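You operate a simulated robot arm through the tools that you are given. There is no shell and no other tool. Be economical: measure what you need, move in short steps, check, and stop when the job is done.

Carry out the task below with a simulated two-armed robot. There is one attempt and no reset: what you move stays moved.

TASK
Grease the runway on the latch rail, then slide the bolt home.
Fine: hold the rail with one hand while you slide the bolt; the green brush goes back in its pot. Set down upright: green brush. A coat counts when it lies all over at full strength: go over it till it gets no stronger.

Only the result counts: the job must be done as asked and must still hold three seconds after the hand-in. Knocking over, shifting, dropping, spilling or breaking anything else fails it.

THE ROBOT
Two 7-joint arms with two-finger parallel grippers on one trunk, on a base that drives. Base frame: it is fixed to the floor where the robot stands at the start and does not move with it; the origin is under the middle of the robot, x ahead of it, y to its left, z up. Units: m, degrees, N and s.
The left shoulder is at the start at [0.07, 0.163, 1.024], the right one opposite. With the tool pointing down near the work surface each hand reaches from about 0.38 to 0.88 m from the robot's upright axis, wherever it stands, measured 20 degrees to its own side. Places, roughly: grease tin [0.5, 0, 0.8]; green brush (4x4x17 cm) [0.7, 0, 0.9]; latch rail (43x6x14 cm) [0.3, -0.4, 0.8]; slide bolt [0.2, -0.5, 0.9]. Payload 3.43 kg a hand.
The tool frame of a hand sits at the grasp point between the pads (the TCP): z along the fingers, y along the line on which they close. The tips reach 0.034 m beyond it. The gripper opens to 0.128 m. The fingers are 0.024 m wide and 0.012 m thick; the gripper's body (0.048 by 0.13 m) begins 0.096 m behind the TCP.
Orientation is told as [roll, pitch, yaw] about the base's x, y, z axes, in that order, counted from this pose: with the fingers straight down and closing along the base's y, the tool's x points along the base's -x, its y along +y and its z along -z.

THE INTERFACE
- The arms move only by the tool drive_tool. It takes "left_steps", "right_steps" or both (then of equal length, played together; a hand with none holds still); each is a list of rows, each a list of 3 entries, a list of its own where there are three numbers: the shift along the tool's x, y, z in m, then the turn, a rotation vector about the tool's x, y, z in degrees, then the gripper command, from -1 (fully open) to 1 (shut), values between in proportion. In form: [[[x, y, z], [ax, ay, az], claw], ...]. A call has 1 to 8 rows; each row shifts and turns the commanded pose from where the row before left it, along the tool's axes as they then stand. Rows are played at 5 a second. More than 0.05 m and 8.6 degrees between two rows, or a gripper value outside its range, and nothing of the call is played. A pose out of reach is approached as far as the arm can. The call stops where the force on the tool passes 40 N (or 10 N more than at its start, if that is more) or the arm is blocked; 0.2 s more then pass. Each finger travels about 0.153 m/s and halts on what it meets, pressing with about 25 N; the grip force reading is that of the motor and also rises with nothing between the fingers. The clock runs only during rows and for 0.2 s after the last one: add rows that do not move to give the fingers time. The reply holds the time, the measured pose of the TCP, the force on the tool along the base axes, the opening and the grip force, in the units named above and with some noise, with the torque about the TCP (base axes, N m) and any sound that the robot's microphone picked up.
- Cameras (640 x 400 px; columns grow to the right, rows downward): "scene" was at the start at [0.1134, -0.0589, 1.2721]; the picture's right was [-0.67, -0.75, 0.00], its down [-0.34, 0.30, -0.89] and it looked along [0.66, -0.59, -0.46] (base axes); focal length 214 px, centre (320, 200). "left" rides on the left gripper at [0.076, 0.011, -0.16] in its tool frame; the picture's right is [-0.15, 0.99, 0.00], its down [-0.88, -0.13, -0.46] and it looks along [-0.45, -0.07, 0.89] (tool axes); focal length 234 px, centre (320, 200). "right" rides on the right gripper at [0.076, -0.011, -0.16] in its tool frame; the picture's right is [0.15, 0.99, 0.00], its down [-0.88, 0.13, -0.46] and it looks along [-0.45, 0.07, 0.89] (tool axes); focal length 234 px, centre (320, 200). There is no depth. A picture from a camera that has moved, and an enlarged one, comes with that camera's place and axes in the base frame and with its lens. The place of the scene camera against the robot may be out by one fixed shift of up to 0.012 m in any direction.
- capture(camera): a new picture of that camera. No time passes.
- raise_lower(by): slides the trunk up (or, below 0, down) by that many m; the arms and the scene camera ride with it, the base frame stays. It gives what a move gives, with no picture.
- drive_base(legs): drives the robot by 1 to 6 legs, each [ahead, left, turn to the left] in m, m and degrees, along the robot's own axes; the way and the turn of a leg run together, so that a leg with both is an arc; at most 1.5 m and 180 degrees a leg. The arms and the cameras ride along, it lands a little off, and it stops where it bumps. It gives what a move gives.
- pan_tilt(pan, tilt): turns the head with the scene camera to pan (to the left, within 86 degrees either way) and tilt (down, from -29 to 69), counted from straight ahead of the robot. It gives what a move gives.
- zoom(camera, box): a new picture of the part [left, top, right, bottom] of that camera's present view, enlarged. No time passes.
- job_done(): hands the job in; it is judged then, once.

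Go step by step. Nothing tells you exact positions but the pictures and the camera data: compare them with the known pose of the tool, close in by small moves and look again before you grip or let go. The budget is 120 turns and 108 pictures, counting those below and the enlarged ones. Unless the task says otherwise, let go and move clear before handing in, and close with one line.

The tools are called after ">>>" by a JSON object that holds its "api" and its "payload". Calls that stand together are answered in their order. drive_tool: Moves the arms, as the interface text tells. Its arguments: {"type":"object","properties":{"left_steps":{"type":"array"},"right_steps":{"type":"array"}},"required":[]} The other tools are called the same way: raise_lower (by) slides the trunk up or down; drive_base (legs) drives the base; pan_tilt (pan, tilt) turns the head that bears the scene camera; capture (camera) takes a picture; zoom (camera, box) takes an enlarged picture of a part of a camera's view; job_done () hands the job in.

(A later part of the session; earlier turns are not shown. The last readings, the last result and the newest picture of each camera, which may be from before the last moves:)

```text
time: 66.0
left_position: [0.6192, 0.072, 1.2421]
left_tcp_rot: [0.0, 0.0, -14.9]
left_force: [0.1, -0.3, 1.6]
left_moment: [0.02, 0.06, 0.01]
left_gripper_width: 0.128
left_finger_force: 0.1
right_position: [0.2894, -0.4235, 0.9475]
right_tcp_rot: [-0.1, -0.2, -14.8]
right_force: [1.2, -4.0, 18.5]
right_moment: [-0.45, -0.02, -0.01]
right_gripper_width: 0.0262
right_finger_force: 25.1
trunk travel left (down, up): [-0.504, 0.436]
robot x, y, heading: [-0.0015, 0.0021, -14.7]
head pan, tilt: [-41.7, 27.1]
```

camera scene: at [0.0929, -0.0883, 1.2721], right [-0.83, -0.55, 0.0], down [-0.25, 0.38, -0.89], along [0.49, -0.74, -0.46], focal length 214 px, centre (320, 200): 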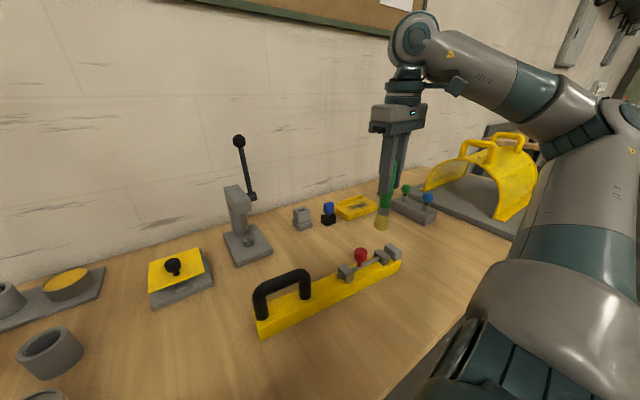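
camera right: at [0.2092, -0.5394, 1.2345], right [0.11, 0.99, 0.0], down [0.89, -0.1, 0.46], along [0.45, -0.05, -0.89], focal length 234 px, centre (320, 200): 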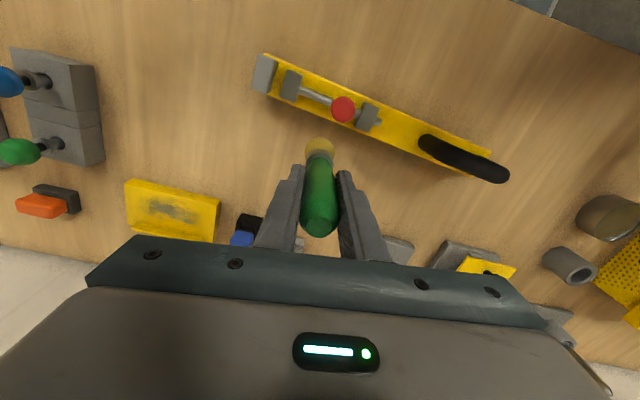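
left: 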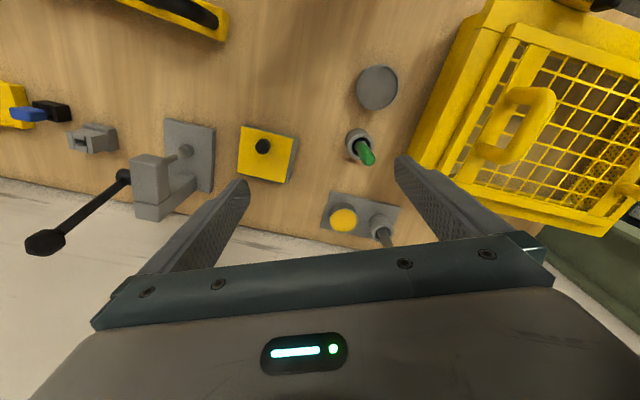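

>>> {"api": "drive_tool", "payload": {"right_steps": [[[-0.0035, 0.0156, 0], [0, 0, 0], 1], [[-0.0035, 0.0156, 0], [0, 0, 0], 1], [[0.0035, -0.0156, 0], [0, 0, 0], 1], [[0.0035, -0.0156, 0], [0, 0, 0], 1], [[-0.0098, -0.0022, 0.0005], [0, 0, 0], 1], [[-0.0035, 0.0156, 0], [0, 0, 0], 1], [[-0.0035, 0.0156, 0], [0, 0, 0], 1], [[0, 0, 0], [0, 0, 0], 1]]}}

>>> {"api": "drive_tool", "payload": {"right_steps": [[[0.0035, -0.0156, 0.0005], [0, 0, 0], 1], [[0.0035, -0.0156, 0], [0, 0, 0], 1], [[0.0195, 0.0044, 0], [0, 0, 0], 1], [[-0.0035, 0.0156, 0], [0, 0, 0], 1], [[-0.0035, 0.0156, 0], [0, 0, 0], 1], [[0.0035, -0.0156, 0], [0, 0, 0], 1], [[0.0035, -0.0156, 0], [0, 0, 0], 1], [[-0.0098, -0.0022, 0], [0, 0, 0], 1]]}}

>>> {"api": "drive_tool", "payload": {"right_steps": [[[0, 0, -0.03], [0, 0, 0], 1], [[0, 0, -0.045], [0, 0, 0], 1], [[0, 0, -0.03], [0, 0, 0], 1], [[-0.04, 0.0, 0], [0, 0, 0], 1], [[-0.04, 0, 0], [0, 0, 0], 1]]}}

>>> {"api": "zoom", "payload": {"camera": "right", "box": [260, 40, 380, 120]}}

>>> {"api": "zoom", "payload": {"camera": "scene", "box": [260, 190, 400, 310]}}

```text
time: 67.8
left_position: [0.6213, 0.0709, 1.2422]
left_tcp_rot: [0.0, 0.0, -14.7]
left_force: [-0.1, -0.1, 0.2]
left_moment: [-0.01, -0.01, 0.01]
left_gripper_width: 0.1279
left_finger_force: 0.0
right_position: [0.3126, -0.3996, 0.9466]
right_tcp_rot: [0.1, 0.0, -14.7]
right_force: [0.0, -0.6, 6.8]
right_moment: [-0.07, -0.08, 0.01]
right_gripper_width: 0.0265
right_finger_force: 24.9
trunk travel left (down, up): [-0.504, 0.436]
robot x, y, heading: [0.0016, -0.0004, -15.0]
head pan, tilt: [-41.7, 27.1]
```

```text
time: 69.5
left_position: [0.622, 0.0717, 1.2409]
left_tcp_rot: [0.0, -0.1, -14.7]
left_force: [0.4, -0.2, -0.6]
left_moment: [-0.01, 0.04, -0.02]
left_gripper_width: 0.1278
left_finger_force: 0.0
right_position: [0.29, -0.4232, 0.9462]
right_tcp_rot: [0.0, 0.1, -14.7]
right_force: [-0.7, 0.1, 1.1]
right_moment: [0.02, 0.02, 0.01]
right_gripper_width: 0.0267
right_finger_force: 25.3
trunk travel left (down, up): [-0.504, 0.436]
robot x, y, heading: [0.0013, 0.0019, -14.6]
head pan, tilt: [-41.7, 27.1]
```

```text
time: 70.8
left_position: [0.6228, 0.0708, 1.2414]
left_tcp_rot: [0.0, -0.1, -14.8]
left_force: [-0.5, 0.9, -0.8]
left_moment: [0.01, 0.04, -0.03]
left_gripper_width: 0.128
left_finger_force: 0.0
right_position: [0.3671, -0.4425, 1.0519]
right_tcp_rot: [0.0, 0.1, -14.8]
right_force: [0.6, -0.4, -1.6]
right_moment: [0.03, 0.01, -0.03]
right_gripper_width: 0.0259
right_finger_force: 25.4
trunk travel left (down, up): [-0.504, 0.436]
robot x, y, heading: [-0.003, -0.0034, -14.9]
head pan, tilt: [-41.7, 27.1]
```

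```text
5.00 times, centred on (320, 80) of right
camera zoom: at [0.2921, -0.4355, 1.2122], right [0.11, 0.99, 0.0], down [0.89, -0.1, 0.45], along [0.45, -0.05, -0.89], focal length 1171 px, centre (320, 800)
```

zoom: 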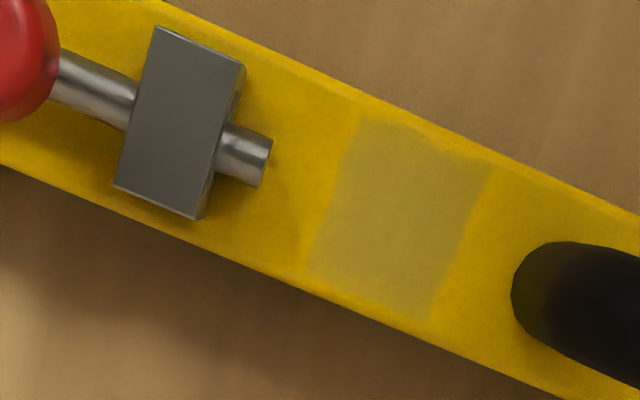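

```text
3.33 times, centred on (330, 250) of scene
camera zoom: at [0.0952, -0.0868, 1.272], right [-0.83, -0.55, 0.0], down [-0.25, 0.38, -0.89], along [0.49, -0.74, -0.46], focal length 715 px, centre (287, 33)
```

zoom: 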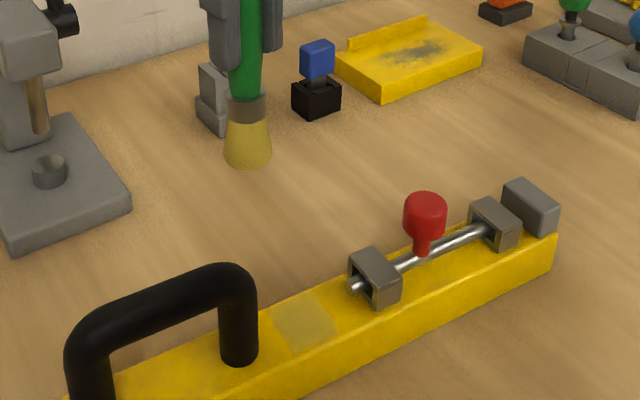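

The coat is uniform and nearly constant. I'll do one more firm round and compare closely.

>>> {"api": "zoom", "payload": {"camera": "right", "box": [305, 50, 375, 110]}}

>>> {"api": "drive_tool", "payload": {"right_steps": [[[0.04, 0, 0], [0, 0, 0], 1], [[0.04, 0, 0], [0, 0, 0], 1], [[0, 0, 0.045], [0, 0, 0], 1], [[0, 0, 0.045], [0, 0, 0], 1], [[0, 0, 0.0135], [0, 0, 0], 1], [[0, 0, 0.002], [0, 0, 0], 1], [[0, 0, 0.001], [0, 0, 0], 1], [[0, 0, 0], [0, 0, 0], 1]]}}

```text
6.67 times, centred on (340, 80) of right
camera zoom: at [0.2921, -0.4355, 1.2122], right [0.11, 0.99, 0.0], down [0.89, -0.1, 0.45], along [0.45, -0.05, -0.89], focal length 1561 px, centre (187, 1000)
```

zoom: 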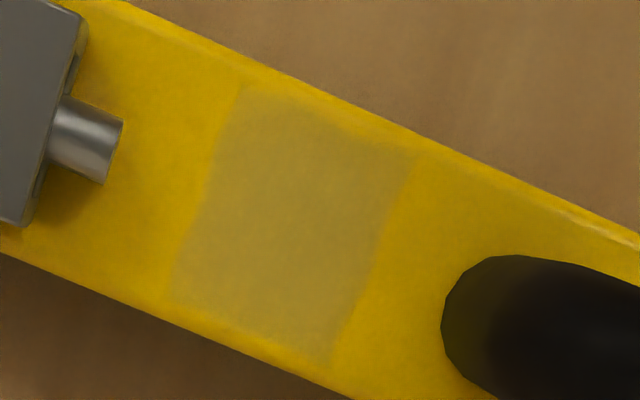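

```text
time: 72.5
left_position: [0.6194, 0.0724, 1.2424]
left_tcp_rot: [0.0, -0.1, -14.9]
left_force: [-0.2, -0.3, 0.5]
left_moment: [0.02, 0.01, 0.0]
left_gripper_width: 0.1278
left_finger_force: 0.0
right_position: [0.2889, -0.4227, 0.9468]
right_tcp_rot: [0.1, -0.2, -14.8]
right_force: [-2.2, -1.4, 16.3]
right_moment: [-0.3, -0.1, -0.07]
right_gripper_width: 0.0262
right_finger_force: 24.8
trunk travel left (down, up): [-0.504, 0.436]
robot x, y, heading: [0.0001, 0.0011, -14.8]
head pan, tilt: [-41.7, 27.1]
```

>>> {"api": "drive_tool", "payload": {"right_steps": [[[-0.0035, 0.0156, 0.0002], [0, 0, 0], 1], [[-0.0035, 0.0156, 0], [0, 0, 0], 1], [[0.0107, 0.0024, 0.0004], [0, 0, 0], 1], [[0.0035, -0.0156, 0], [0, 0, 0], 1], [[0.0035, -0.0156, 0], [0, 0, 0], 1], [[-0.0035, 0.0156, 0.0003], [0, 0, 0], 1], [[-0.0035, 0.0156, 0], [0, 0, 0], 1], [[-0.0107, -0.0024, 0], [0, 0, 0], 1]]}}

>>> {"api": "drive_tool", "payload": {"right_steps": [[[0.0035, -0.0156, 0.0003], [0, 0, 0], 1], [[0.0035, -0.0156, 0], [0, 0, 0], 1], [[-0.0107, -0.0024, 0], [0, 0, 0], 1], [[-0.0035, 0.0156, 0.0003], [0, 0, 0], 1], [[-0.0035, 0.0156, 0], [0, 0, 0], 1], [[0.0035, -0.0156, 0], [0, 0, 0], 1], [[0.0035, -0.0156, 0], [0, 0, 0], 1], [[0.0107, 0.0024, 0], [0, 0, 0], 1]]}}

>>> {"api": "drive_tool", "payload": {"right_steps": [[[0, 0, -0.03], [0, 0, 0], 1], [[0, 0, -0.045], [0, 0, 0], 1], [[0, 0, -0.03], [0, 0, 0], 1], [[-0.04, 0.0, 0], [0, 0, 0], 1], [[-0.04, 0, 0], [0, 0, 0], 1]]}}

>>> {"api": "zoom", "payload": {"camera": "right", "box": [305, 50, 375, 110]}}

>>> {"api": "capture", "payload": {"camera": "scene"}}

```text
time: 74.3
left_position: [0.6202, 0.072, 1.241]
left_tcp_rot: [0.0, 0.0, -14.7]
left_force: [-0.1, -0.9, -0.5]
left_moment: [0.02, -0.02, 0.0]
left_gripper_width: 0.1281
left_finger_force: 0.1
right_position: [0.3035, -0.3936, 0.9444]
right_tcp_rot: [0.0, 0.0, -14.8]
right_force: [-2.8, 1.9, 8.5]
right_moment: [0.23, 0.33, 0.02]
right_gripper_width: 0.0265
right_finger_force: 25.2
trunk travel left (down, up): [-0.504, 0.436]
robot x, y, heading: [-0.0012, -0.0018, -14.6]
head pan, tilt: [-41.7, 27.1]
```

```text
time: 76.2
left_position: [0.621, 0.0717, 1.2403]
left_tcp_rot: [0.0, 0.1, -14.7]
left_force: [-0.3, 0.2, 0.8]
left_moment: [0.01, 0.05, -0.03]
left_gripper_width: 0.1282
left_finger_force: 0.1
right_position: [0.2891, -0.423, 0.9436]
right_tcp_rot: [-0.2, -0.2, -14.7]
right_force: [5.8, -2.9, 16.6]
right_moment: [-0.24, -0.47, 0.01]
right_gripper_width: 0.026
right_finger_force: 25.1
trunk travel left (down, up): [-0.504, 0.436]
robot x, y, heading: [-0.0008, 0.002, -14.7]
head pan, tilt: [-41.7, 27.1]
```

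```text
time: 77.3
left_position: [0.6214, 0.0723, 1.2408]
left_tcp_rot: [0.0, 0.1, -14.8]
left_force: [0.2, 0.3, -0.6]
left_moment: [-0.01, 0.03, 0.0]
left_gripper_width: 0.128
left_finger_force: 0.1
right_position: [0.368, -0.444, 1.0481]
right_tcp_rot: [-0.1, 0.1, -14.8]
right_force: [-0.5, -0.1, -1.2]
right_moment: [0.03, 0.03, 0.01]
right_gripper_width: 0.0262
right_finger_force: 24.8
trunk travel left (down, up): [-0.504, 0.436]
robot x, y, heading: [0.0019, -0.0015, -14.9]
head pan, tilt: [-41.7, 27.1]
```

```text
6.67 times, centred on (340, 80) of right
camera zoom: at [0.2916, -0.4369, 1.2083], right [0.11, 0.99, 0.0], down [0.89, -0.1, 0.45], along [0.45, -0.05, -0.89], focal length 1561 px, centre (187, 1000)
```

zoom: 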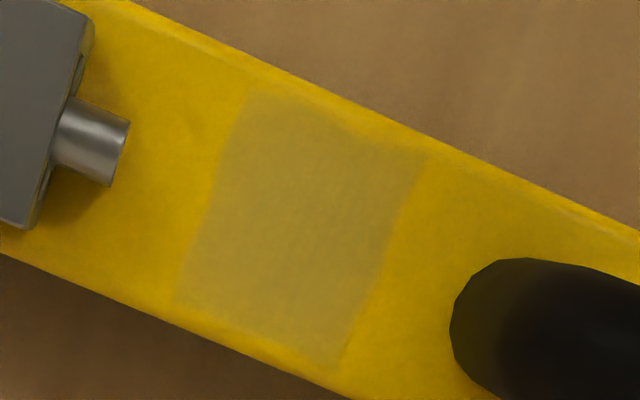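

```text
43 pictures are left
camera scene: at [0.0952, -0.0869, 1.272], right [-0.83, -0.55, 0.0], down [-0.25, 0.38, -0.89], along [0.49, -0.74, -0.46], focal length 214 px, centre (320, 200)
```

scene: 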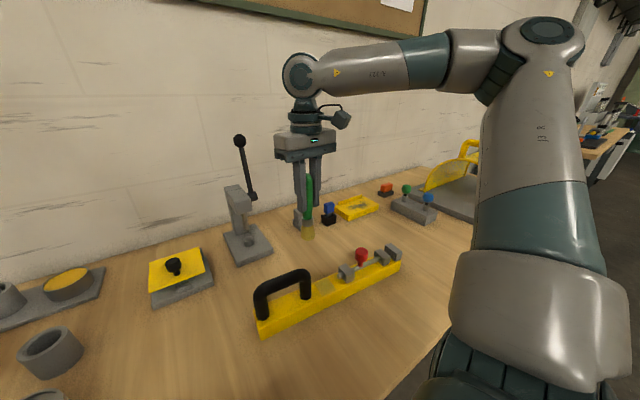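

The coat is perhaps slightly stronger than before, so I'll do another round.

>>> {"api": "drive_tool", "payload": {"right_steps": [[[0.04, 0, 0], [0, 0, 0], 1], [[0.04, 0, 0], [0, 0, 0], 1], [[0, 0, 0.045], [0, 0, 0], 1], [[0, 0, 0.045], [0, 0, 0], 1], [[0, 0, 0.0125], [0, 0, 0], 1], [[0, 0, 0.001], [0, 0, 0], 1], [[0, 0, 0.001], [0, 0, 0], 1], [[0, 0, 0], [0, 0, 0], 1]]}}

>>> {"api": "drive_tool", "payload": {"right_steps": [[[-0.0035, 0.0156, 0.0003], [0, 0, 0], 1], [[-0.0035, 0.0156, 0], [0, 0, 0], 1], [[0.0107, 0.0024, 0.0003], [0, 0, 0], 1], [[0.0035, -0.0156, 0], [0, 0, 0], 1], [[0.0035, -0.0156, 0], [0, 0, 0], 1], [[-0.0035, 0.0156, 0.0003], [0, 0, 0], 1], [[-0.0035, 0.0156, 0], [0, 0, 0], 1], [[-0.0107, -0.0024, 0], [0, 0, 0], 1]]}}

>>> {"api": "drive_tool", "payload": {"right_steps": [[[0.0035, -0.0156, 0.0003], [0, 0, 0], 1], [[0.0035, -0.0156, 0], [0, 0, 0], 1], [[-0.0107, -0.0024, 0], [0, 0, 0], 1], [[-0.0035, 0.0156, 0.0003], [0, 0, 0], 1], [[-0.0035, 0.0156, 0], [0, 0, 0], 1], [[0.0035, -0.0156, 0], [0, 0, 0], 1], [[0.0035, -0.0156, 0], [0, 0, 0], 1], [[0.0107, 0.0024, 0], [0, 0, 0], 1]]}}

>>> {"api": "drive_tool", "payload": {"right_steps": [[[0, 0, -0.03], [0, 0, 0], 1], [[0, 0, -0.045], [0, 0, 0], 1], [[0, 0, -0.03], [0, 0, 0], 1], [[-0.04, 0.0, 0], [0, 0, 0], 1], [[-0.04, 0, 0], [0, 0, 0], 1]]}}

>>> {"api": "zoom", "payload": {"camera": "right", "box": [305, 50, 375, 110]}}

>>> {"api": "zoom", "payload": {"camera": "scene", "box": [280, 190, 360, 310]}}

```text
time: 79.2
left_position: [0.6216, 0.0705, 1.241]
left_tcp_rot: [0.1, 0.0, -14.7]
left_force: [-0.6, 0.2, -0.8]
left_moment: [-0.01, 0.0, 0.01]
left_gripper_width: 0.128
left_finger_force: 0.0
right_position: [0.2881, -0.4222, 0.944]
right_tcp_rot: [0.0, 0.0, -14.7]
right_force: [0.8, 0.2, 0.0]
right_moment: [0.0, 0.02, -0.02]
right_gripper_width: 0.0262
right_finger_force: 24.8
trunk travel left (down, up): [-0.504, 0.436]
robot x, y, heading: [-0.0007, -0.001, -15.0]
head pan, tilt: [-41.7, 27.1]
```

```text
time: 81.0
left_position: [0.6185, 0.0725, 1.2406]
left_tcp_rot: [-0.1, -0.2, -14.7]
left_force: [-0.3, 0.4, -0.1]
left_moment: [-0.01, 0.0, 0.01]
left_gripper_width: 0.1277
left_finger_force: 0.1
right_position: [0.302, -0.3937, 0.9418]
right_tcp_rot: [0.0, 0.0, -14.8]
right_force: [-6.5, 2.8, 11.6]
right_moment: [0.46, 0.5, 0.06]
right_gripper_width: 0.0264
right_finger_force: 24.7
trunk travel left (down, up): [-0.504, 0.436]
robot x, y, heading: [-0.0019, -0.0019, -14.4]
head pan, tilt: [-41.7, 27.1]
```

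```text
time: 82.8
left_position: [0.6204, 0.0716, 1.2419]
left_tcp_rot: [0.0, 0.0, -14.8]
left_force: [-0.5, 0.4, -0.3]
left_moment: [-0.01, 0.01, 0.0]
left_gripper_width: 0.1281
left_finger_force: 0.1
right_position: [0.2897, -0.4233, 0.9438]
right_tcp_rot: [-0.1, -0.1, -14.7]
right_force: [4.4, -1.8, 13.1]
right_moment: [-0.17, -0.48, -0.04]
right_gripper_width: 0.0263
right_finger_force: 25.1
trunk travel left (down, up): [-0.504, 0.436]
robot x, y, heading: [-0.0021, -0.0011, -14.8]
head pan, tilt: [-41.7, 27.1]
```

```text
time: 84.0
left_position: [0.6219, 0.0698, 1.2395]
left_tcp_rot: [-0.1, 0.1, -14.9]
left_force: [0.0, -0.1, -0.5]
left_moment: [0.0, 0.03, -0.04]
left_gripper_width: 0.128
left_finger_force: 0.2
right_position: [0.3666, -0.4444, 1.0465]
right_tcp_rot: [-0.1, 0.1, -14.8]
right_force: [0.9, -0.1, -0.4]
right_moment: [0.0, 0.04, 0.02]
right_gripper_width: 0.0264
right_finger_force: 25.0
trunk travel left (down, up): [-0.504, 0.436]
robot x, y, heading: [-0.0023, -0.0011, -14.9]
head pan, tilt: [-41.7, 27.1]
```

```text
6.67 times, centred on (340, 80) of right
camera zoom: at [0.2912, -0.4369, 1.2077], right [0.11, 0.99, 0.0], down [0.89, -0.1, 0.45], along [0.45, -0.05, -0.89], focal length 1561 px, centre (187, 1000)
```

zoom: 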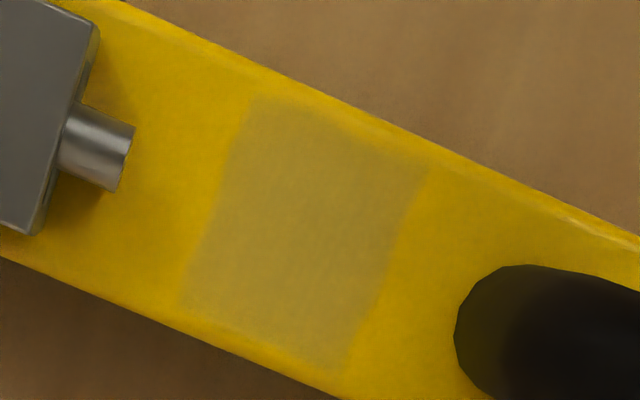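

```text
3.33 times, centred on (320, 250) of scene
camera zoom: at [0.0952, -0.0869, 1.272], right [-0.83, -0.55, 0.0], down [-0.25, 0.38, -0.89], along [0.49, -0.74, -0.46], focal length 715 px, centre (320, 33)
```

zoom: 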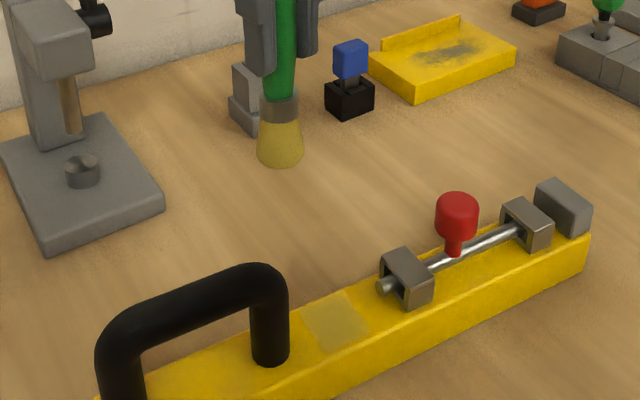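

The coat is uniform and no longer changes between rounds, so the grease is done. Next I'll return the brush to its pot by backing the hand to its travel pose and turning the base back left.

>>> {"api": "drive_tool", "payload": {"right_steps": [[[0, 0, -0.03], [0, 0, 0], 1], [[0, 0, -0.025], [0, 0, 0], 1], [[-0.0095, 0.0383, 0], [0, 0, 0], 1], [[-0.0095, 0.0383, 0], [0, 0, 0], 1], [[-0.0095, 0.0383, 0], [0, 0, 0], 1], [[-0.0095, 0.0383, 0], [0, 0, 0], 1]]}}

>>> {"api": "drive_base", "payload": {"legs": [[0, 0, 40]]}}

>>> {"api": "capture", "payload": {"camera": "right"}}

```text
time: 85.3
left_position: [0.6244, 0.0714, 1.2396]
left_tcp_rot: [0.0, 0.2, -14.8]
left_force: [0.9, 0.8, -0.2]
left_moment: [0.01, 0.07, -0.03]
left_gripper_width: 0.128
left_finger_force: 0.1
right_position: [0.4449, -0.3064, 1.1014]
right_tcp_rot: [0.0, 0.1, -14.9]
right_force: [0.2, 0.3, -0.6]
right_moment: [0.01, 0.04, -0.01]
right_gripper_width: 0.0263
right_finger_force: 25.3
trunk travel left (down, up): [-0.504, 0.436]
robot x, y, heading: [-0.0004, -0.0006, -14.8]
head pan, tilt: [-41.7, 27.1]
```

```text
time: 87.6
left_position: [0.4283, 0.4548, 1.2414]
left_tcp_rot: [0.1, 0.0, 25.4]
left_force: [0.4, -0.3, 0.5]
left_moment: [-0.02, -0.01, -0.01]
left_gripper_width: 0.1281
left_finger_force: 0.0
right_position: [0.5362, 0.0513, 1.102]
right_tcp_rot: [0.0, 0.0, 25.4]
right_force: [-0.3, 0.7, -0.7]
right_moment: [-0.01, 0.01, 0.0]
right_gripper_width: 0.0259
right_finger_force: 24.6
trunk travel left (down, up): [-0.504, 0.436]
robot x, y, heading: [0.0032, -0.0029, 25.4]
head pan, tilt: [-41.7, 27.1]
```

```text
40 pictures are left
camera right: at [0.4716, 0.0074, 1.2634], right [-0.56, 0.83, 0.0], down [0.74, 0.49, 0.46], along [0.38, 0.25, -0.89], focal length 234 px, centre (320, 200)
```

right: 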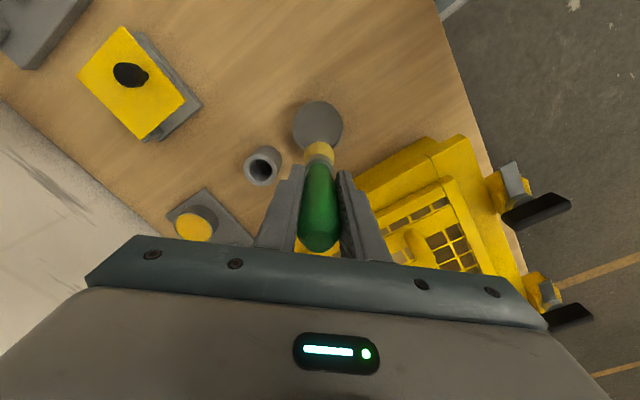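

I'm moving over the pot at [0.657, -0.003].

>>> {"api": "drive_tool", "payload": {"right_steps": [[[-0.0215, -0.0252, 0], [0, 0, 0], 1], [[-0.0215, -0.0252, 0], [0, 0, 0], 1], [[-0.0215, -0.0252, 0], [0, 0, 0], 1], [[-0.0215, -0.0252, 0], [0, 0, 0], 1], [[0, 0, 0.045], [0, 0, 0], 1], [[0, 0, 0], [0, 0, 0], 1]]}}

>>> {"api": "zoom", "payload": {"camera": "right", "box": [260, 80, 380, 260]}}

>>> {"api": "zoom", "payload": {"camera": "scene", "box": [200, 150, 340, 310]}}

```text
time: 89.0
left_position: [0.4281, 0.4534, 1.2405]
left_tcp_rot: [0.0, 0.0, 25.3]
left_force: [-0.5, 0.2, -0.1]
left_moment: [-0.02, 0.05, 0.0]
left_gripper_width: 0.1283
left_finger_force: 0.0
right_position: [0.6564, -0.004, 1.0566]
right_tcp_rot: [0.0, 0.1, 25.4]
right_force: [-0.3, 0.2, -0.5]
right_moment: [-0.02, -0.02, -0.02]
right_gripper_width: 0.0261
right_finger_force: 24.4
trunk travel left (down, up): [-0.504, 0.436]
robot x, y, heading: [-0.0007, -0.0017, 25.1]
head pan, tilt: [-41.7, 27.1]
```

```text
2.22 times, centred on (320, 170) of right
camera zoom: at [0.5924, -0.0476, 1.2182], right [-0.56, 0.83, 0.0], down [0.74, 0.49, 0.46], along [0.38, 0.25, -0.89], focal length 520 px, centre (320, 267)
```

zoom: 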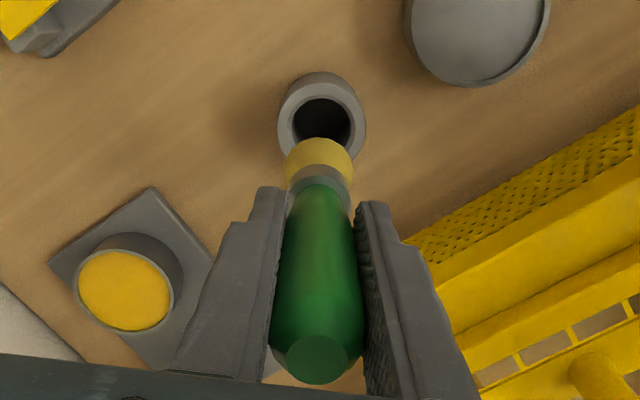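

```text
2.50 times, centred on (270, 230) of scene
camera zoom: at [0.1277, -0.0021, 1.2722], right [-0.28, -0.96, 0.0], down [-0.44, 0.13, -0.89], along [0.85, -0.25, -0.45], focal length 536 px, centre (445, 125)
```

zoom: 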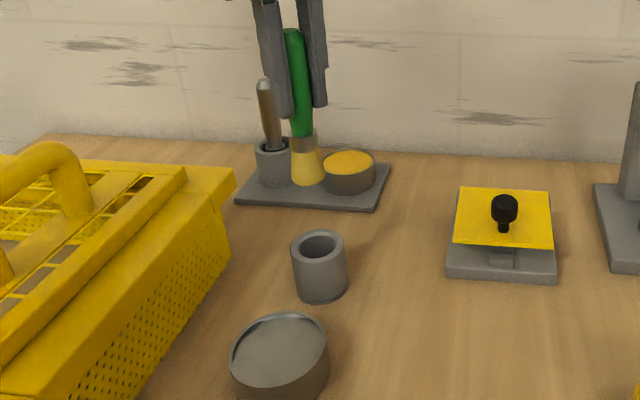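

The brush has slid a little in the grip, so its tip sits about 9 mm off the TCP. I'm correcting for that and lowering partway.

>>> {"api": "drive_tool", "payload": {"right_steps": [[[0.0085, -0.0015, 0.02], [0, 0, 0], 1], [[0, 0, 0.035], [0, 0, 0], 1], [[0, 0, 0.015], [0, 0, 0], 1], [[0, 0, 0], [0, 0, 0], 1]]}}

>>> {"api": "zoom", "payload": {"camera": "right", "box": [260, 80, 380, 260]}}

>>> {"api": "zoom", "payload": {"camera": "scene", "box": [220, 180, 320, 300]}}

```text
time: 90.0
left_position: [0.4288, 0.454, 1.2409]
left_tcp_rot: [0.0, 0.1, 25.3]
left_force: [-1.1, -0.2, -0.2]
left_moment: [0.01, -0.01, 0.0]
left_gripper_width: 0.1281
left_finger_force: 0.1
right_position: [0.6484, -0.0094, 0.9871]
right_tcp_rot: [0.0, 0.0, 25.3]
right_force: [0.4, 0.0, -0.5]
right_moment: [-0.01, -0.02, -0.01]
right_gripper_width: 0.0265
right_finger_force: 25.1
trunk travel left (down, up): [-0.504, 0.436]
robot x, y, heading: [-0.0016, -0.0041, 25.5]
head pan, tilt: [-41.7, 27.1]
```

```text
2.22 times, centred on (320, 170) of right
camera zoom: at [0.5852, -0.0525, 1.1479], right [-0.56, 0.83, 0.0], down [0.74, 0.49, 0.46], along [0.38, 0.25, -0.89], focal length 520 px, centre (320, 267)
```

zoom: 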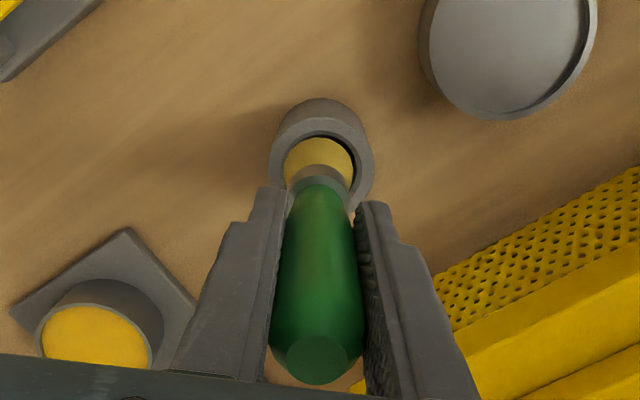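

```text
3.33 times, centred on (270, 240) of scene
camera zoom: at [0.1281, -0.0021, 1.2721], right [-0.28, -0.96, 0.0], down [-0.44, 0.13, -0.89], along [0.85, -0.25, -0.46], focal length 715 px, centre (487, 67)
```

zoom: 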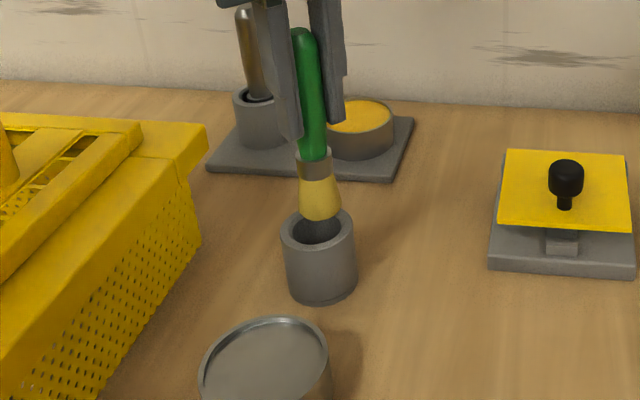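

Laterally the brush is aligned, but the tip sits about 5 mm too near the robot. I'm shifting it out and lowering to the rim.

>>> {"api": "drive_tool", "payload": {"right_steps": [[[-0.005, 0, 0.008], [0, 0, 0], 1], [[0, 0, 0.009], [0, 0, 0], 1], [[0, 0, 0], [0, 0, 0], 1]]}}

>>> {"api": "zoom", "payload": {"camera": "right", "box": [290, 120, 350, 190]}}

>>> {"api": "zoom", "payload": {"camera": "scene", "box": [240, 210, 300, 280]}}

```text
time: 90.8
left_position: [0.429, 0.4529, 1.2404]
left_tcp_rot: [0.1, 0.0, 25.3]
left_force: [0.6, -0.4, 0.2]
left_moment: [-0.01, 0.03, 0.01]
left_gripper_width: 0.128
left_finger_force: 0.0
right_position: [0.653, -0.008, 0.9698]
right_tcp_rot: [0.0, 0.0, 25.3]
right_force: [0.1, 0.3, -1.9]
right_moment: [0.01, -0.01, 0.0]
right_gripper_width: 0.0265
right_finger_force: 24.8
trunk travel left (down, up): [-0.504, 0.436]
robot x, y, heading: [-0.0009, 0.0015, 25.5]
head pan, tilt: [-41.7, 27.1]
```

```text
5.71 times, centred on (320, 155) of right
camera zoom: at [0.5896, -0.0504, 1.1311], right [-0.56, 0.83, 0.0], down [0.74, 0.49, 0.46], along [0.38, 0.25, -0.89], focal length 1338 px, centre (320, 457)
```

zoom: 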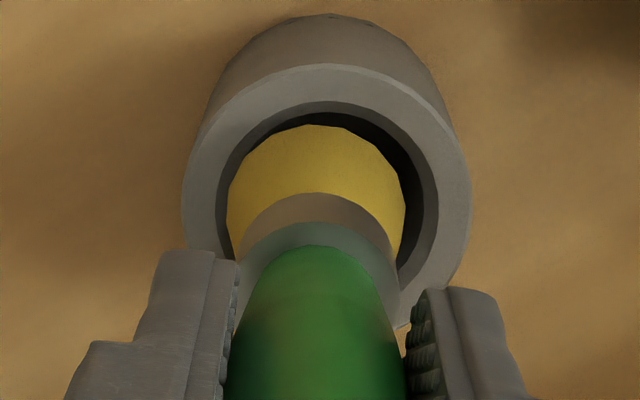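

```text
5.71 times, centred on (270, 245) of scene
camera zoom: at [0.1281, -0.0021, 1.2721], right [-0.28, -0.96, 0.0], down [-0.44, 0.13, -0.89], along [0.85, -0.25, -0.46], focal length 1226 px, centre (606, -57)
```

zoom: 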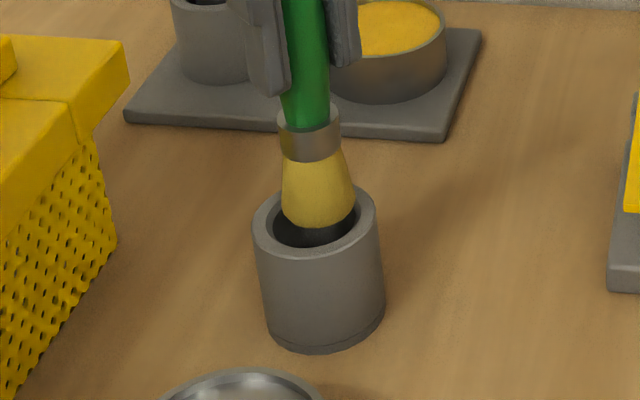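

The alignment is nearly perfect, needing about 2.5 mm to the right. I'm correcting that and inserting.

>>> {"api": "drive_tool", "payload": {"right_steps": [[[-0.0015, 0.0025, 0.006], [0, 0, 0], 1], [[0, 0, 0.012], [0, 0, 0], 1], [[0, 0, 0.012], [0, 0, 0], 1], [[0, 0, 0], [0, 0, 0], 1]]}}

>>> {"api": "zoom", "payload": {"camera": "scene", "box": [240, 210, 300, 280]}}

```text
time: 91.8
left_position: [0.4294, 0.4543, 1.2406]
left_tcp_rot: [-0.1, 0.0, 25.3]
left_force: [0.3, -0.2, 0.6]
left_moment: [0.0, -0.01, -0.01]
left_gripper_width: 0.1281
left_finger_force: 0.0
right_position: [0.654, -0.0029, 0.9403]
right_tcp_rot: [0.0, 0.0, 25.5]
right_force: [-0.6, -0.2, -1.4]
right_moment: [-0.01, 0.02, -0.02]
right_gripper_width: 0.0264
right_finger_force: 24.8
trunk travel left (down, up): [-0.504, 0.436]
robot x, y, heading: [-0.0044, -0.0064, 25.3]
head pan, tilt: [-41.7, 27.1]
```

```text
5.71 times, centred on (270, 245) of scene
camera zoom: at [0.128, -0.0022, 1.2721], right [-0.28, -0.96, 0.0], down [-0.44, 0.13, -0.89], along [0.85, -0.25, -0.46], focal length 1226 px, centre (606, -57)
```

zoom: 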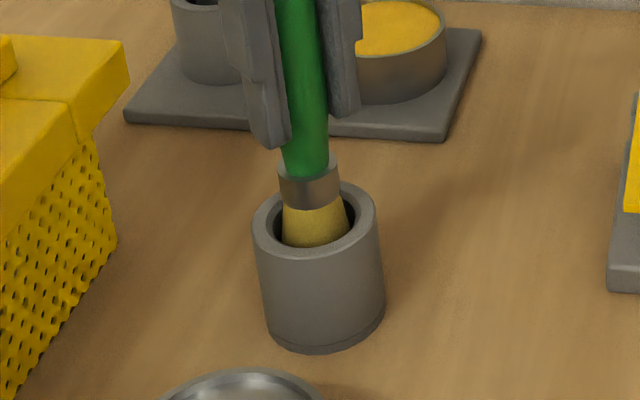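

It's entering the pot without contact. I'm lowering until it bottoms.

>>> {"api": "drive_tool", "payload": {"right_steps": [[[0, 0, 0.012], [0, 0, 0], 1], [[0, 0, 0.01], [0, 0, 0], 1], [[0, 0, 0.005], [0, 0, 0], 1], [[0, 0, 0.003], [0, 0, 0], 1], [[0, 0, 0], [0, 0, 0], 1]]}}

>>> {"api": "zoom", "payload": {"camera": "scene", "box": [240, 200, 300, 280]}}

```text
time: 93.0
left_position: [0.4292, 0.4541, 1.2416]
left_tcp_rot: [0.0, 0.0, 25.3]
left_force: [0.1, -0.1, 0.0]
left_moment: [0.0, 0.04, 0.02]
left_gripper_width: 0.1279
left_finger_force: 0.1
right_position: [0.6535, -0.0035, 0.9106]
right_tcp_rot: [0.0, 0.1, 25.3]
right_force: [0.5, 0.0, -1.0]
right_moment: [0.0, 0.02, 0.01]
right_gripper_width: 0.0262
right_finger_force: 24.8
trunk travel left (down, up): [-0.504, 0.436]
robot x, y, heading: [0.0026, 0.0005, 25.4]
head pan, tilt: [-41.7, 27.1]
```

```text
5.00 times, centred on (270, 240) of scene
camera zoom: at [0.1282, -0.0022, 1.2721], right [-0.28, -0.96, 0.0], down [-0.44, 0.13, -0.89], along [0.85, -0.25, -0.46], focal length 1072 px, centre (570, 0)
```

zoom: 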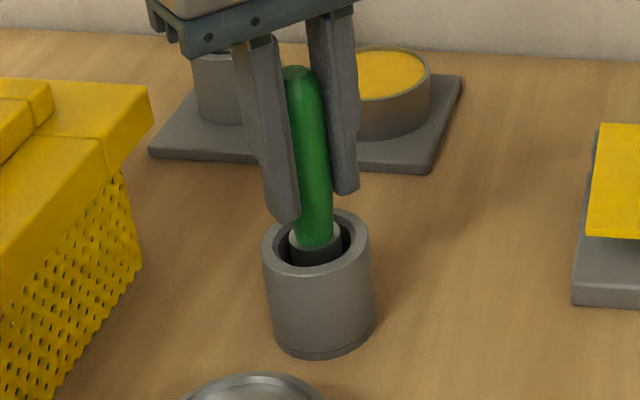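

>>> {"api": "drive_tool", "payload": {"right_steps": [[[0, 0, 0.002], [0, 0, 0], 1], [[0, 0, 0.002], [0, 0, 0], 1], [[0, 0, 0.002], [0, 0, 0], 1], [[0, 0, 0], [0, 0, 0], 1]]}}

```text
time: 94.0
left_position: [0.429, 0.4544, 1.2418]
left_tcp_rot: [-0.1, 0.0, 25.3]
left_force: [-1.2, 0.1, 0.3]
left_moment: [0.01, -0.03, -0.02]
left_gripper_width: 0.1278
left_finger_force: 0.2
right_position: [0.6542, -0.0043, 0.9031]
right_tcp_rot: [0.0, 0.0, 25.3]
right_force: [0.7, -1.0, -1.2]
right_moment: [-0.01, 0.03, 0.01]
right_gripper_width: 0.026
right_finger_force: 25.1
trunk travel left (down, up): [-0.504, 0.436]
robot x, y, heading: [-0.0026, 0.0022, 25.1]
head pan, tilt: [-41.7, 27.1]
```

>>> {"api": "drive_tool", "payload": {"right_steps": [[[0, 0, 0.0015], [0, 0, 0], 1], [[0, 0, 0.0015], [0, 0, 0], 1], [[0, 0, 0.0015], [0, 0, 0], 1], [[0, 0, 0], [0, 0, 0], 1]]}}

>>> {"api": "zoom", "payload": {"camera": "scene", "box": [240, 200, 300, 280]}}

```text
time: 95.0
left_position: [0.4285, 0.4546, 1.2423]
left_tcp_rot: [-0.1, -0.1, 25.3]
left_force: [-0.2, 0.4, -0.1]
left_moment: [0.01, -0.02, -0.02]
left_gripper_width: 0.1278
left_finger_force: 0.1
right_position: [0.6526, -0.003, 0.9016]
right_tcp_rot: [0.1, -0.2, 25.2]
right_force: [4.8, -2.5, 20.8]
right_moment: [-0.33, -0.45, -0.04]
right_gripper_width: 0.0267
right_finger_force: 24.8
trunk travel left (down, up): [-0.504, 0.436]
robot x, y, heading: [-0.0019, -0.0004, 25.4]
head pan, tilt: [-41.7, 27.1]
```

```text
5.00 times, centred on (270, 240) of scene
camera zoom: at [0.1265, -0.0025, 1.2724], right [-0.28, -0.96, 0.0], down [-0.44, 0.13, -0.89], along [0.85, -0.25, -0.45], focal length 1072 px, centre (570, 0)
```

zoom: 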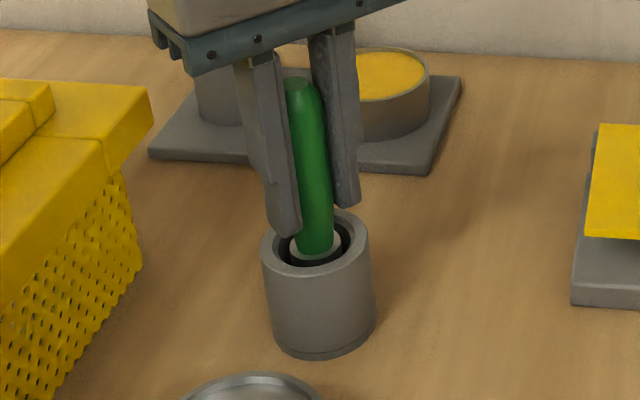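

It's on the pot floor and upright. I'm easing off the load and opening gently.

>>> {"api": "drive_tool", "payload": {"right_steps": [[[0, 0, -0.0018], [0, 0, 0], 1], [[0, 0, 0], [0, 0, 0], 0.5], [[0, 0, 0], [0, 0, 0], 0.2], [[0, 0, 0], [0, 0, 0], -0.2], [[0, 0, 0], [0, 0, 0], -0.4], [[0, 0, 0], [0, 0, 0], -0.4]]}}

>>> {"api": "capture", "payload": {"camera": "right"}}

```text
time: 96.4
left_position: [0.4293, 0.4537, 1.241]
left_tcp_rot: [0.0, 0.1, 25.3]
left_force: [-0.4, -0.4, 0.9]
left_moment: [-0.01, -0.01, 0.0]
left_gripper_width: 0.1281
left_finger_force: 0.0
right_position: [0.6537, -0.0051, 0.9019]
right_tcp_rot: [0.0, -0.1, 25.3]
right_force: [0.0, 0.6, 0.0]
right_moment: [-0.01, 0.01, -0.02]
right_gripper_width: 0.0892
right_finger_force: 0.1
trunk travel left (down, up): [-0.504, 0.436]
robot x, y, heading: [0.0004, -0.0067, 25.2]
head pan, tilt: [-41.7, 27.1]
```

```text
30 pictures are left
camera right: at [0.5902, -0.0472, 1.0626], right [-0.56, 0.83, 0.0], down [0.74, 0.49, 0.46], along [0.38, 0.25, -0.89], focal length 234 px, centre (320, 200)
```

right: 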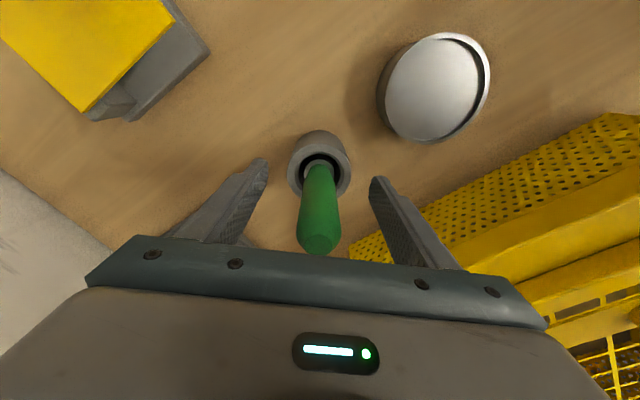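

The brush stands free. I'm lifting the hand straight up and checking.

>>> {"api": "drive_tool", "payload": {"right_steps": [[[0, 0, -0.03], [0, 0, 0], -0.4], [[0, 0, -0.04], [0, 0, 0], -0.4], [[0, 0, -0.045], [0, 0, 0], -0.4], [[0, 0, -0.045], [0, 0, 0], -0.4], [[0, 0, -0.04], [0, 0, 0], -0.4]]}}

>>> {"api": "zoom", "payload": {"camera": "scene", "box": [200, 150, 340, 310]}}

```text
time: 97.6
left_position: [0.4284, 0.4542, 1.241]
left_tcp_rot: [0.1, 0.0, 25.3]
left_force: [-0.3, -0.8, 0.3]
left_moment: [-0.04, 0.0, -0.01]
left_gripper_width: 0.1281
left_finger_force: 0.1
right_position: [0.6535, -0.0035, 1.1031]
right_tcp_rot: [0.1, -0.1, 25.3]
right_force: [-0.3, 0.4, 0.3]
right_moment: [0.04, -0.02, 0.0]
right_gripper_width: 0.0895
right_finger_force: 0.0
trunk travel left (down, up): [-0.504, 0.436]
robot x, y, heading: [-0.0016, 0.0011, 25.1]
head pan, tilt: [-41.7, 27.1]
```

```text
2.50 times, centred on (270, 230) of scene
camera zoom: at [0.128, -0.0022, 1.2721], right [-0.28, -0.96, 0.0], down [-0.44, 0.13, -0.89], along [0.85, -0.25, -0.46], focal length 536 px, centre (445, 125)
```

zoom: 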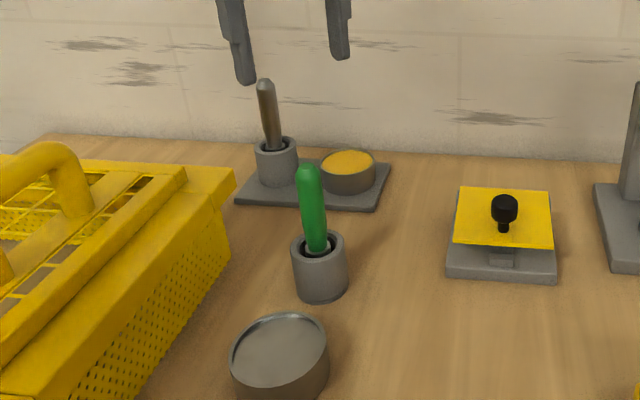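

The brush is back in its pot, upright. Now I'll retract the right hand and turn the base to the right so both hands can reach the rail.

>>> {"api": "drive_tool", "payload": {"right_steps": [[[0.022, 0.025, 0], [0, 0, 0], -0.4], [[0.022, 0.025, 0], [0, 0, 0], -0.4], [[0.022, 0.025, 0], [0, 0, 0], -0.4], [[0.022, 0.025, 0], [0, 0, 0], -0.4]]}}

>>> {"api": "drive_base", "payload": {"legs": [[0, 0, -65]]}}

>>> {"api": "capture", "payload": {"camera": "scene"}}

```text
time: 98.6
left_position: [0.4285, 0.4542, 1.2406]
left_tcp_rot: [0.0, 0.0, 25.2]
left_force: [0.3, -0.7, -0.2]
left_moment: [0.01, 0.01, 0.02]
left_gripper_width: 0.128
left_finger_force: 0.1
right_position: [0.5296, 0.0489, 1.1017]
right_tcp_rot: [0.0, -0.1, 25.3]
right_force: [0.5, -0.1, -0.5]
right_moment: [-0.01, 0.02, 0.02]
right_gripper_width: 0.0893
right_finger_force: 0.0
trunk travel left (down, up): [-0.504, 0.436]
robot x, y, heading: [-0.002, 0.0005, 25.3]
head pan, tilt: [-41.7, 27.1]
```

```text
time: 101.9
left_position: [0.592, -0.1966, 1.24]
left_tcp_rot: [0.0, 0.0, -39.6]
left_force: [0.7, 0.1, 0.5]
left_moment: [0.01, 0.02, -0.02]
left_gripper_width: 0.1281
left_finger_force: 0.1
right_position: [0.2687, -0.4619, 1.1014]
right_tcp_rot: [0.1, 0.0, -39.6]
right_force: [-1.6, -0.7, -0.5]
right_moment: [0.04, 0.04, 0.0]
right_gripper_width: 0.0897
right_finger_force: 0.1
trunk travel left (down, up): [-0.504, 0.436]
robot x, y, heading: [-0.0003, 0.0021, -39.6]
head pan, tilt: [-41.7, 27.1]
```

```text
28 pictures are left
camera scene: at [0.0473, -0.1205, 1.2721], right [-0.99, -0.15, 0.0], down [-0.07, 0.45, -0.89], along [0.13, -0.88, -0.46], focal length 214 px, centre (320, 200)
```

scene: 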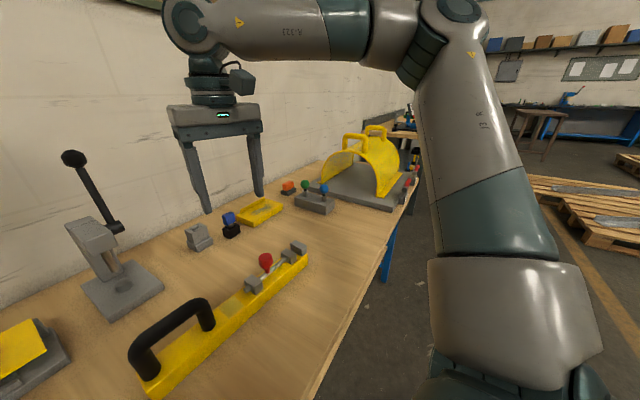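

Both hands are near the rail now. I'm moving the left hand over the handle and the right over the knob, staying high.

>>> {"api": "drive_tool", "payload": {"left_steps": [[[0.0192, -0.0419, 0], [0, 0, 0], -1], [[0.0192, -0.0419, 0], [0, 0, 0], -1], [[0.0192, -0.0419, 0], [0, 0, 0], -1], [[0.0192, -0.0419, 0], [0, 0, 0], -1], [[0.0192, -0.0419, 0], [0, 0, 0], -1], [[0.0192, -0.0419, 0], [0, 0, 0], -1]], "right_steps": [[[-0.0065, -0.0265, 0], [0, 0, 0], -0.4], [[-0.0065, -0.0265, 0], [0, 0, 0], -0.4], [[0, 0, 0], [0, 0, -6.2], -0.4], [[0, 0, 0], [0, 0, -6.2], -0.4], [[0, 0, 0], [0, 0, 0], -0.4], [[0, 0, 0], [0, 0, 0], -0.4]]}}

>>> {"api": "drive_tool", "payload": {"left_steps": [[[0, 0, 0], [0, 0, 8.5], -1], [[0, 0, 0], [0, 0, 8.5], -1], [[0, 0, 0], [0, 0, 8.5], -1], [[0, 0, 0], [0, 0, 8.5], -1]]}}

```text
time: 103.3
left_position: [0.3422, -0.3194, 1.2411]
left_tcp_rot: [0.2, 0.1, -39.7]
left_force: [-0.9, 0.1, 0.2]
left_moment: [0.02, -0.02, 0.02]
left_gripper_width: 0.1281
left_finger_force: 0.1
right_position: [0.243, -0.5112, 1.1007]
right_tcp_rot: [0.1, 0.1, -27.2]
right_force: [-0.8, -1.0, 0.2]
right_moment: [0.03, -0.01, 0.04]
right_gripper_width: 0.0893
right_finger_force: 0.1
trunk travel left (down, up): [-0.504, 0.436]
robot x, y, heading: [0.0046, 0.0008, -39.6]
head pan, tilt: [-41.7, 27.1]
```

```text
time: 104.3
left_position: [0.3446, -0.3163, 1.2408]
left_tcp_rot: [0.1, -0.1, -73.8]
left_force: [-0.5, 0.8, 0.6]
left_moment: [0.02, 0.0, 0.0]
left_gripper_width: 0.128
left_finger_force: 0.0
right_position: [0.2443, -0.5113, 1.1007]
right_tcp_rot: [-0.1, 0.0, -27.2]
right_force: [-0.1, -0.4, 0.8]
right_moment: [-0.01, 0.02, -0.02]
right_gripper_width: 0.0898
right_finger_force: 0.2
trunk travel left (down, up): [-0.504, 0.436]
robot x, y, heading: [-0.001, -0.0004, -39.7]
head pan, tilt: [-41.7, 27.1]
```

Good so far. I'm finishing the left hand's yaw to −117° and then looking.

>>> {"api": "drive_tool", "payload": {"left_steps": [[[0, 0, 0], [0, 0, 8.5], -1], [[0, 0, 0], [0, 0, 8.5], -1], [[0, 0, 0], [0, 0, 8.5], -1], [[0, 0, 0], [0, 0, 8.5], -1], [[0, 0, 0], [0, 0, 8.5], -1], [[0, 0, 0], [0, 0, 0], -1]]}}

>>> {"api": "capture", "payload": {"camera": "left"}}

>>> {"api": "capture", "payload": {"camera": "scene"}}

```text
time: 105.7
left_position: [0.3444, -0.3164, 1.2412]
left_tcp_rot: [0.0, 0.0, -116.2]
left_force: [-0.2, -0.8, 1.0]
left_moment: [-0.04, 0.01, 0.01]
left_gripper_width: 0.1278
left_finger_force: 0.0
right_position: [0.244, -0.5093, 1.1005]
right_tcp_rot: [0.1, 0.0, -27.2]
right_force: [-0.4, 0.0, 0.0]
right_moment: [-0.01, -0.02, 0.02]
right_gripper_width: 0.0896
right_finger_force: 0.0
trunk travel left (down, up): [-0.504, 0.436]
robot x, y, heading: [-0.0038, -0.0055, -39.8]
head pan, tilt: [-41.7, 27.1]
```

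```text
27 pictures are left
camera left: at [0.3884, -0.2535, 1.4003], right [0.82, -0.57, 0.0], down [-0.51, -0.73, 0.46], along [-0.26, -0.37, -0.89], focal length 234 px, centre (320, 200)
```

left: 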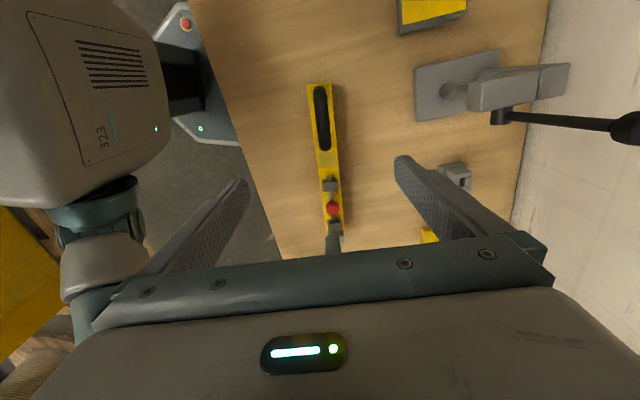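

```text
26 pictures are left
camera scene: at [0.0473, -0.1204, 1.2721], right [-0.99, -0.15, 0.0], down [-0.07, 0.45, -0.89], along [0.13, -0.88, -0.46], focal length 214 px, centre (320, 200)
```

scene: 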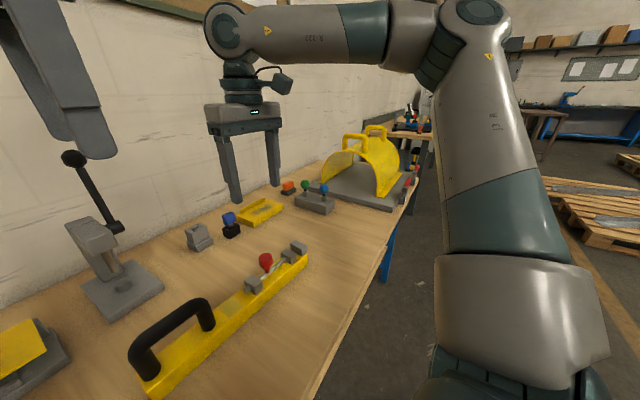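

The left hand is centred over the handle bar and aligned across it. I'm descending partway.

>>> {"api": "drive_tool", "payload": {"left_steps": [[[0, 0, 0.045], [0, 0, 1], -0.4], [[0, 0, 0.045], [0, 0, 0], -0.4], [[0, 0, 0.045], [0, 0, 0], -0.4], [[0, 0, 0.045], [0, 0, 0], -0.4], [[0, 0, 0.045], [0, 0, 0], -0.4], [[0, 0, 0.03], [0, 0, 0], -0.4], [[0, 0, 0], [0, 0, 0], -0.4]]}}

>>> {"api": "capture", "payload": {"camera": "left"}}

>>> {"api": "capture", "payload": {"camera": "scene"}}

```text
time: 107.3
left_position: [0.3433, -0.3162, 0.9873]
left_tcp_rot: [0.0, 0.0, -117.1]
left_force: [-0.6, -0.9, 0.0]
left_moment: [-0.01, -0.01, 0.01]
left_gripper_width: 0.0896
left_finger_force: 0.0
right_position: [0.2447, -0.5102, 1.1015]
right_tcp_rot: [0.0, -0.1, -27.2]
right_force: [-0.2, -0.2, 0.2]
right_moment: [0.0, 0.01, -0.01]
right_gripper_width: 0.0897
right_finger_force: 0.0
trunk travel left (down, up): [-0.504, 0.436]
robot x, y, heading: [-0.0055, 0.0028, -39.5]
head pan, tilt: [-41.7, 27.1]
```

```text
25 pictures are left
camera left: at [0.3885, -0.2538, 1.1464], right [0.81, -0.58, 0.0], down [-0.52, -0.72, 0.46], along [-0.26, -0.37, -0.89], focal length 234 px, centre (320, 200)
```

left: 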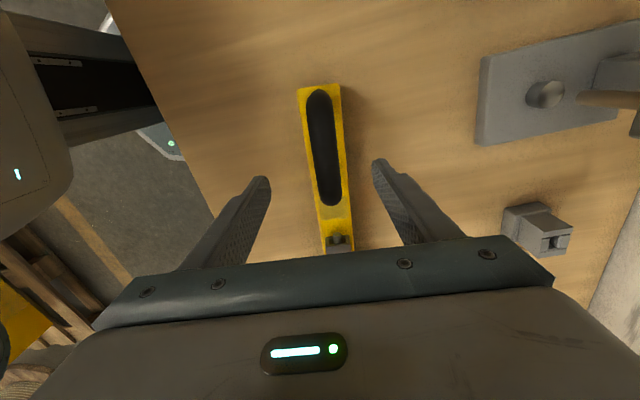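

```text
24 pictures are left
camera scene: at [0.0469, -0.1202, 1.2722], right [-0.99, -0.15, 0.0], down [-0.07, 0.45, -0.89], along [0.13, -0.88, -0.46], focal length 214 px, centre (320, 200)
```

scene: 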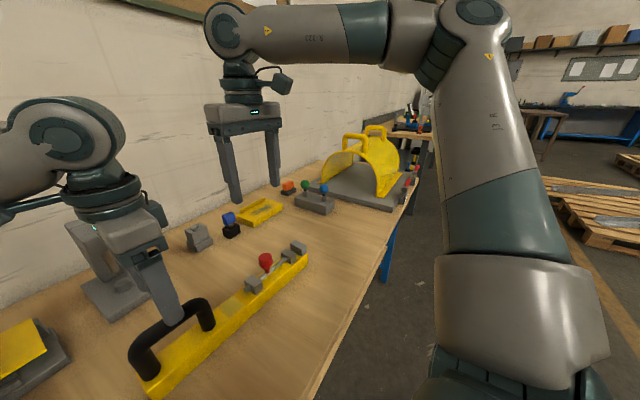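

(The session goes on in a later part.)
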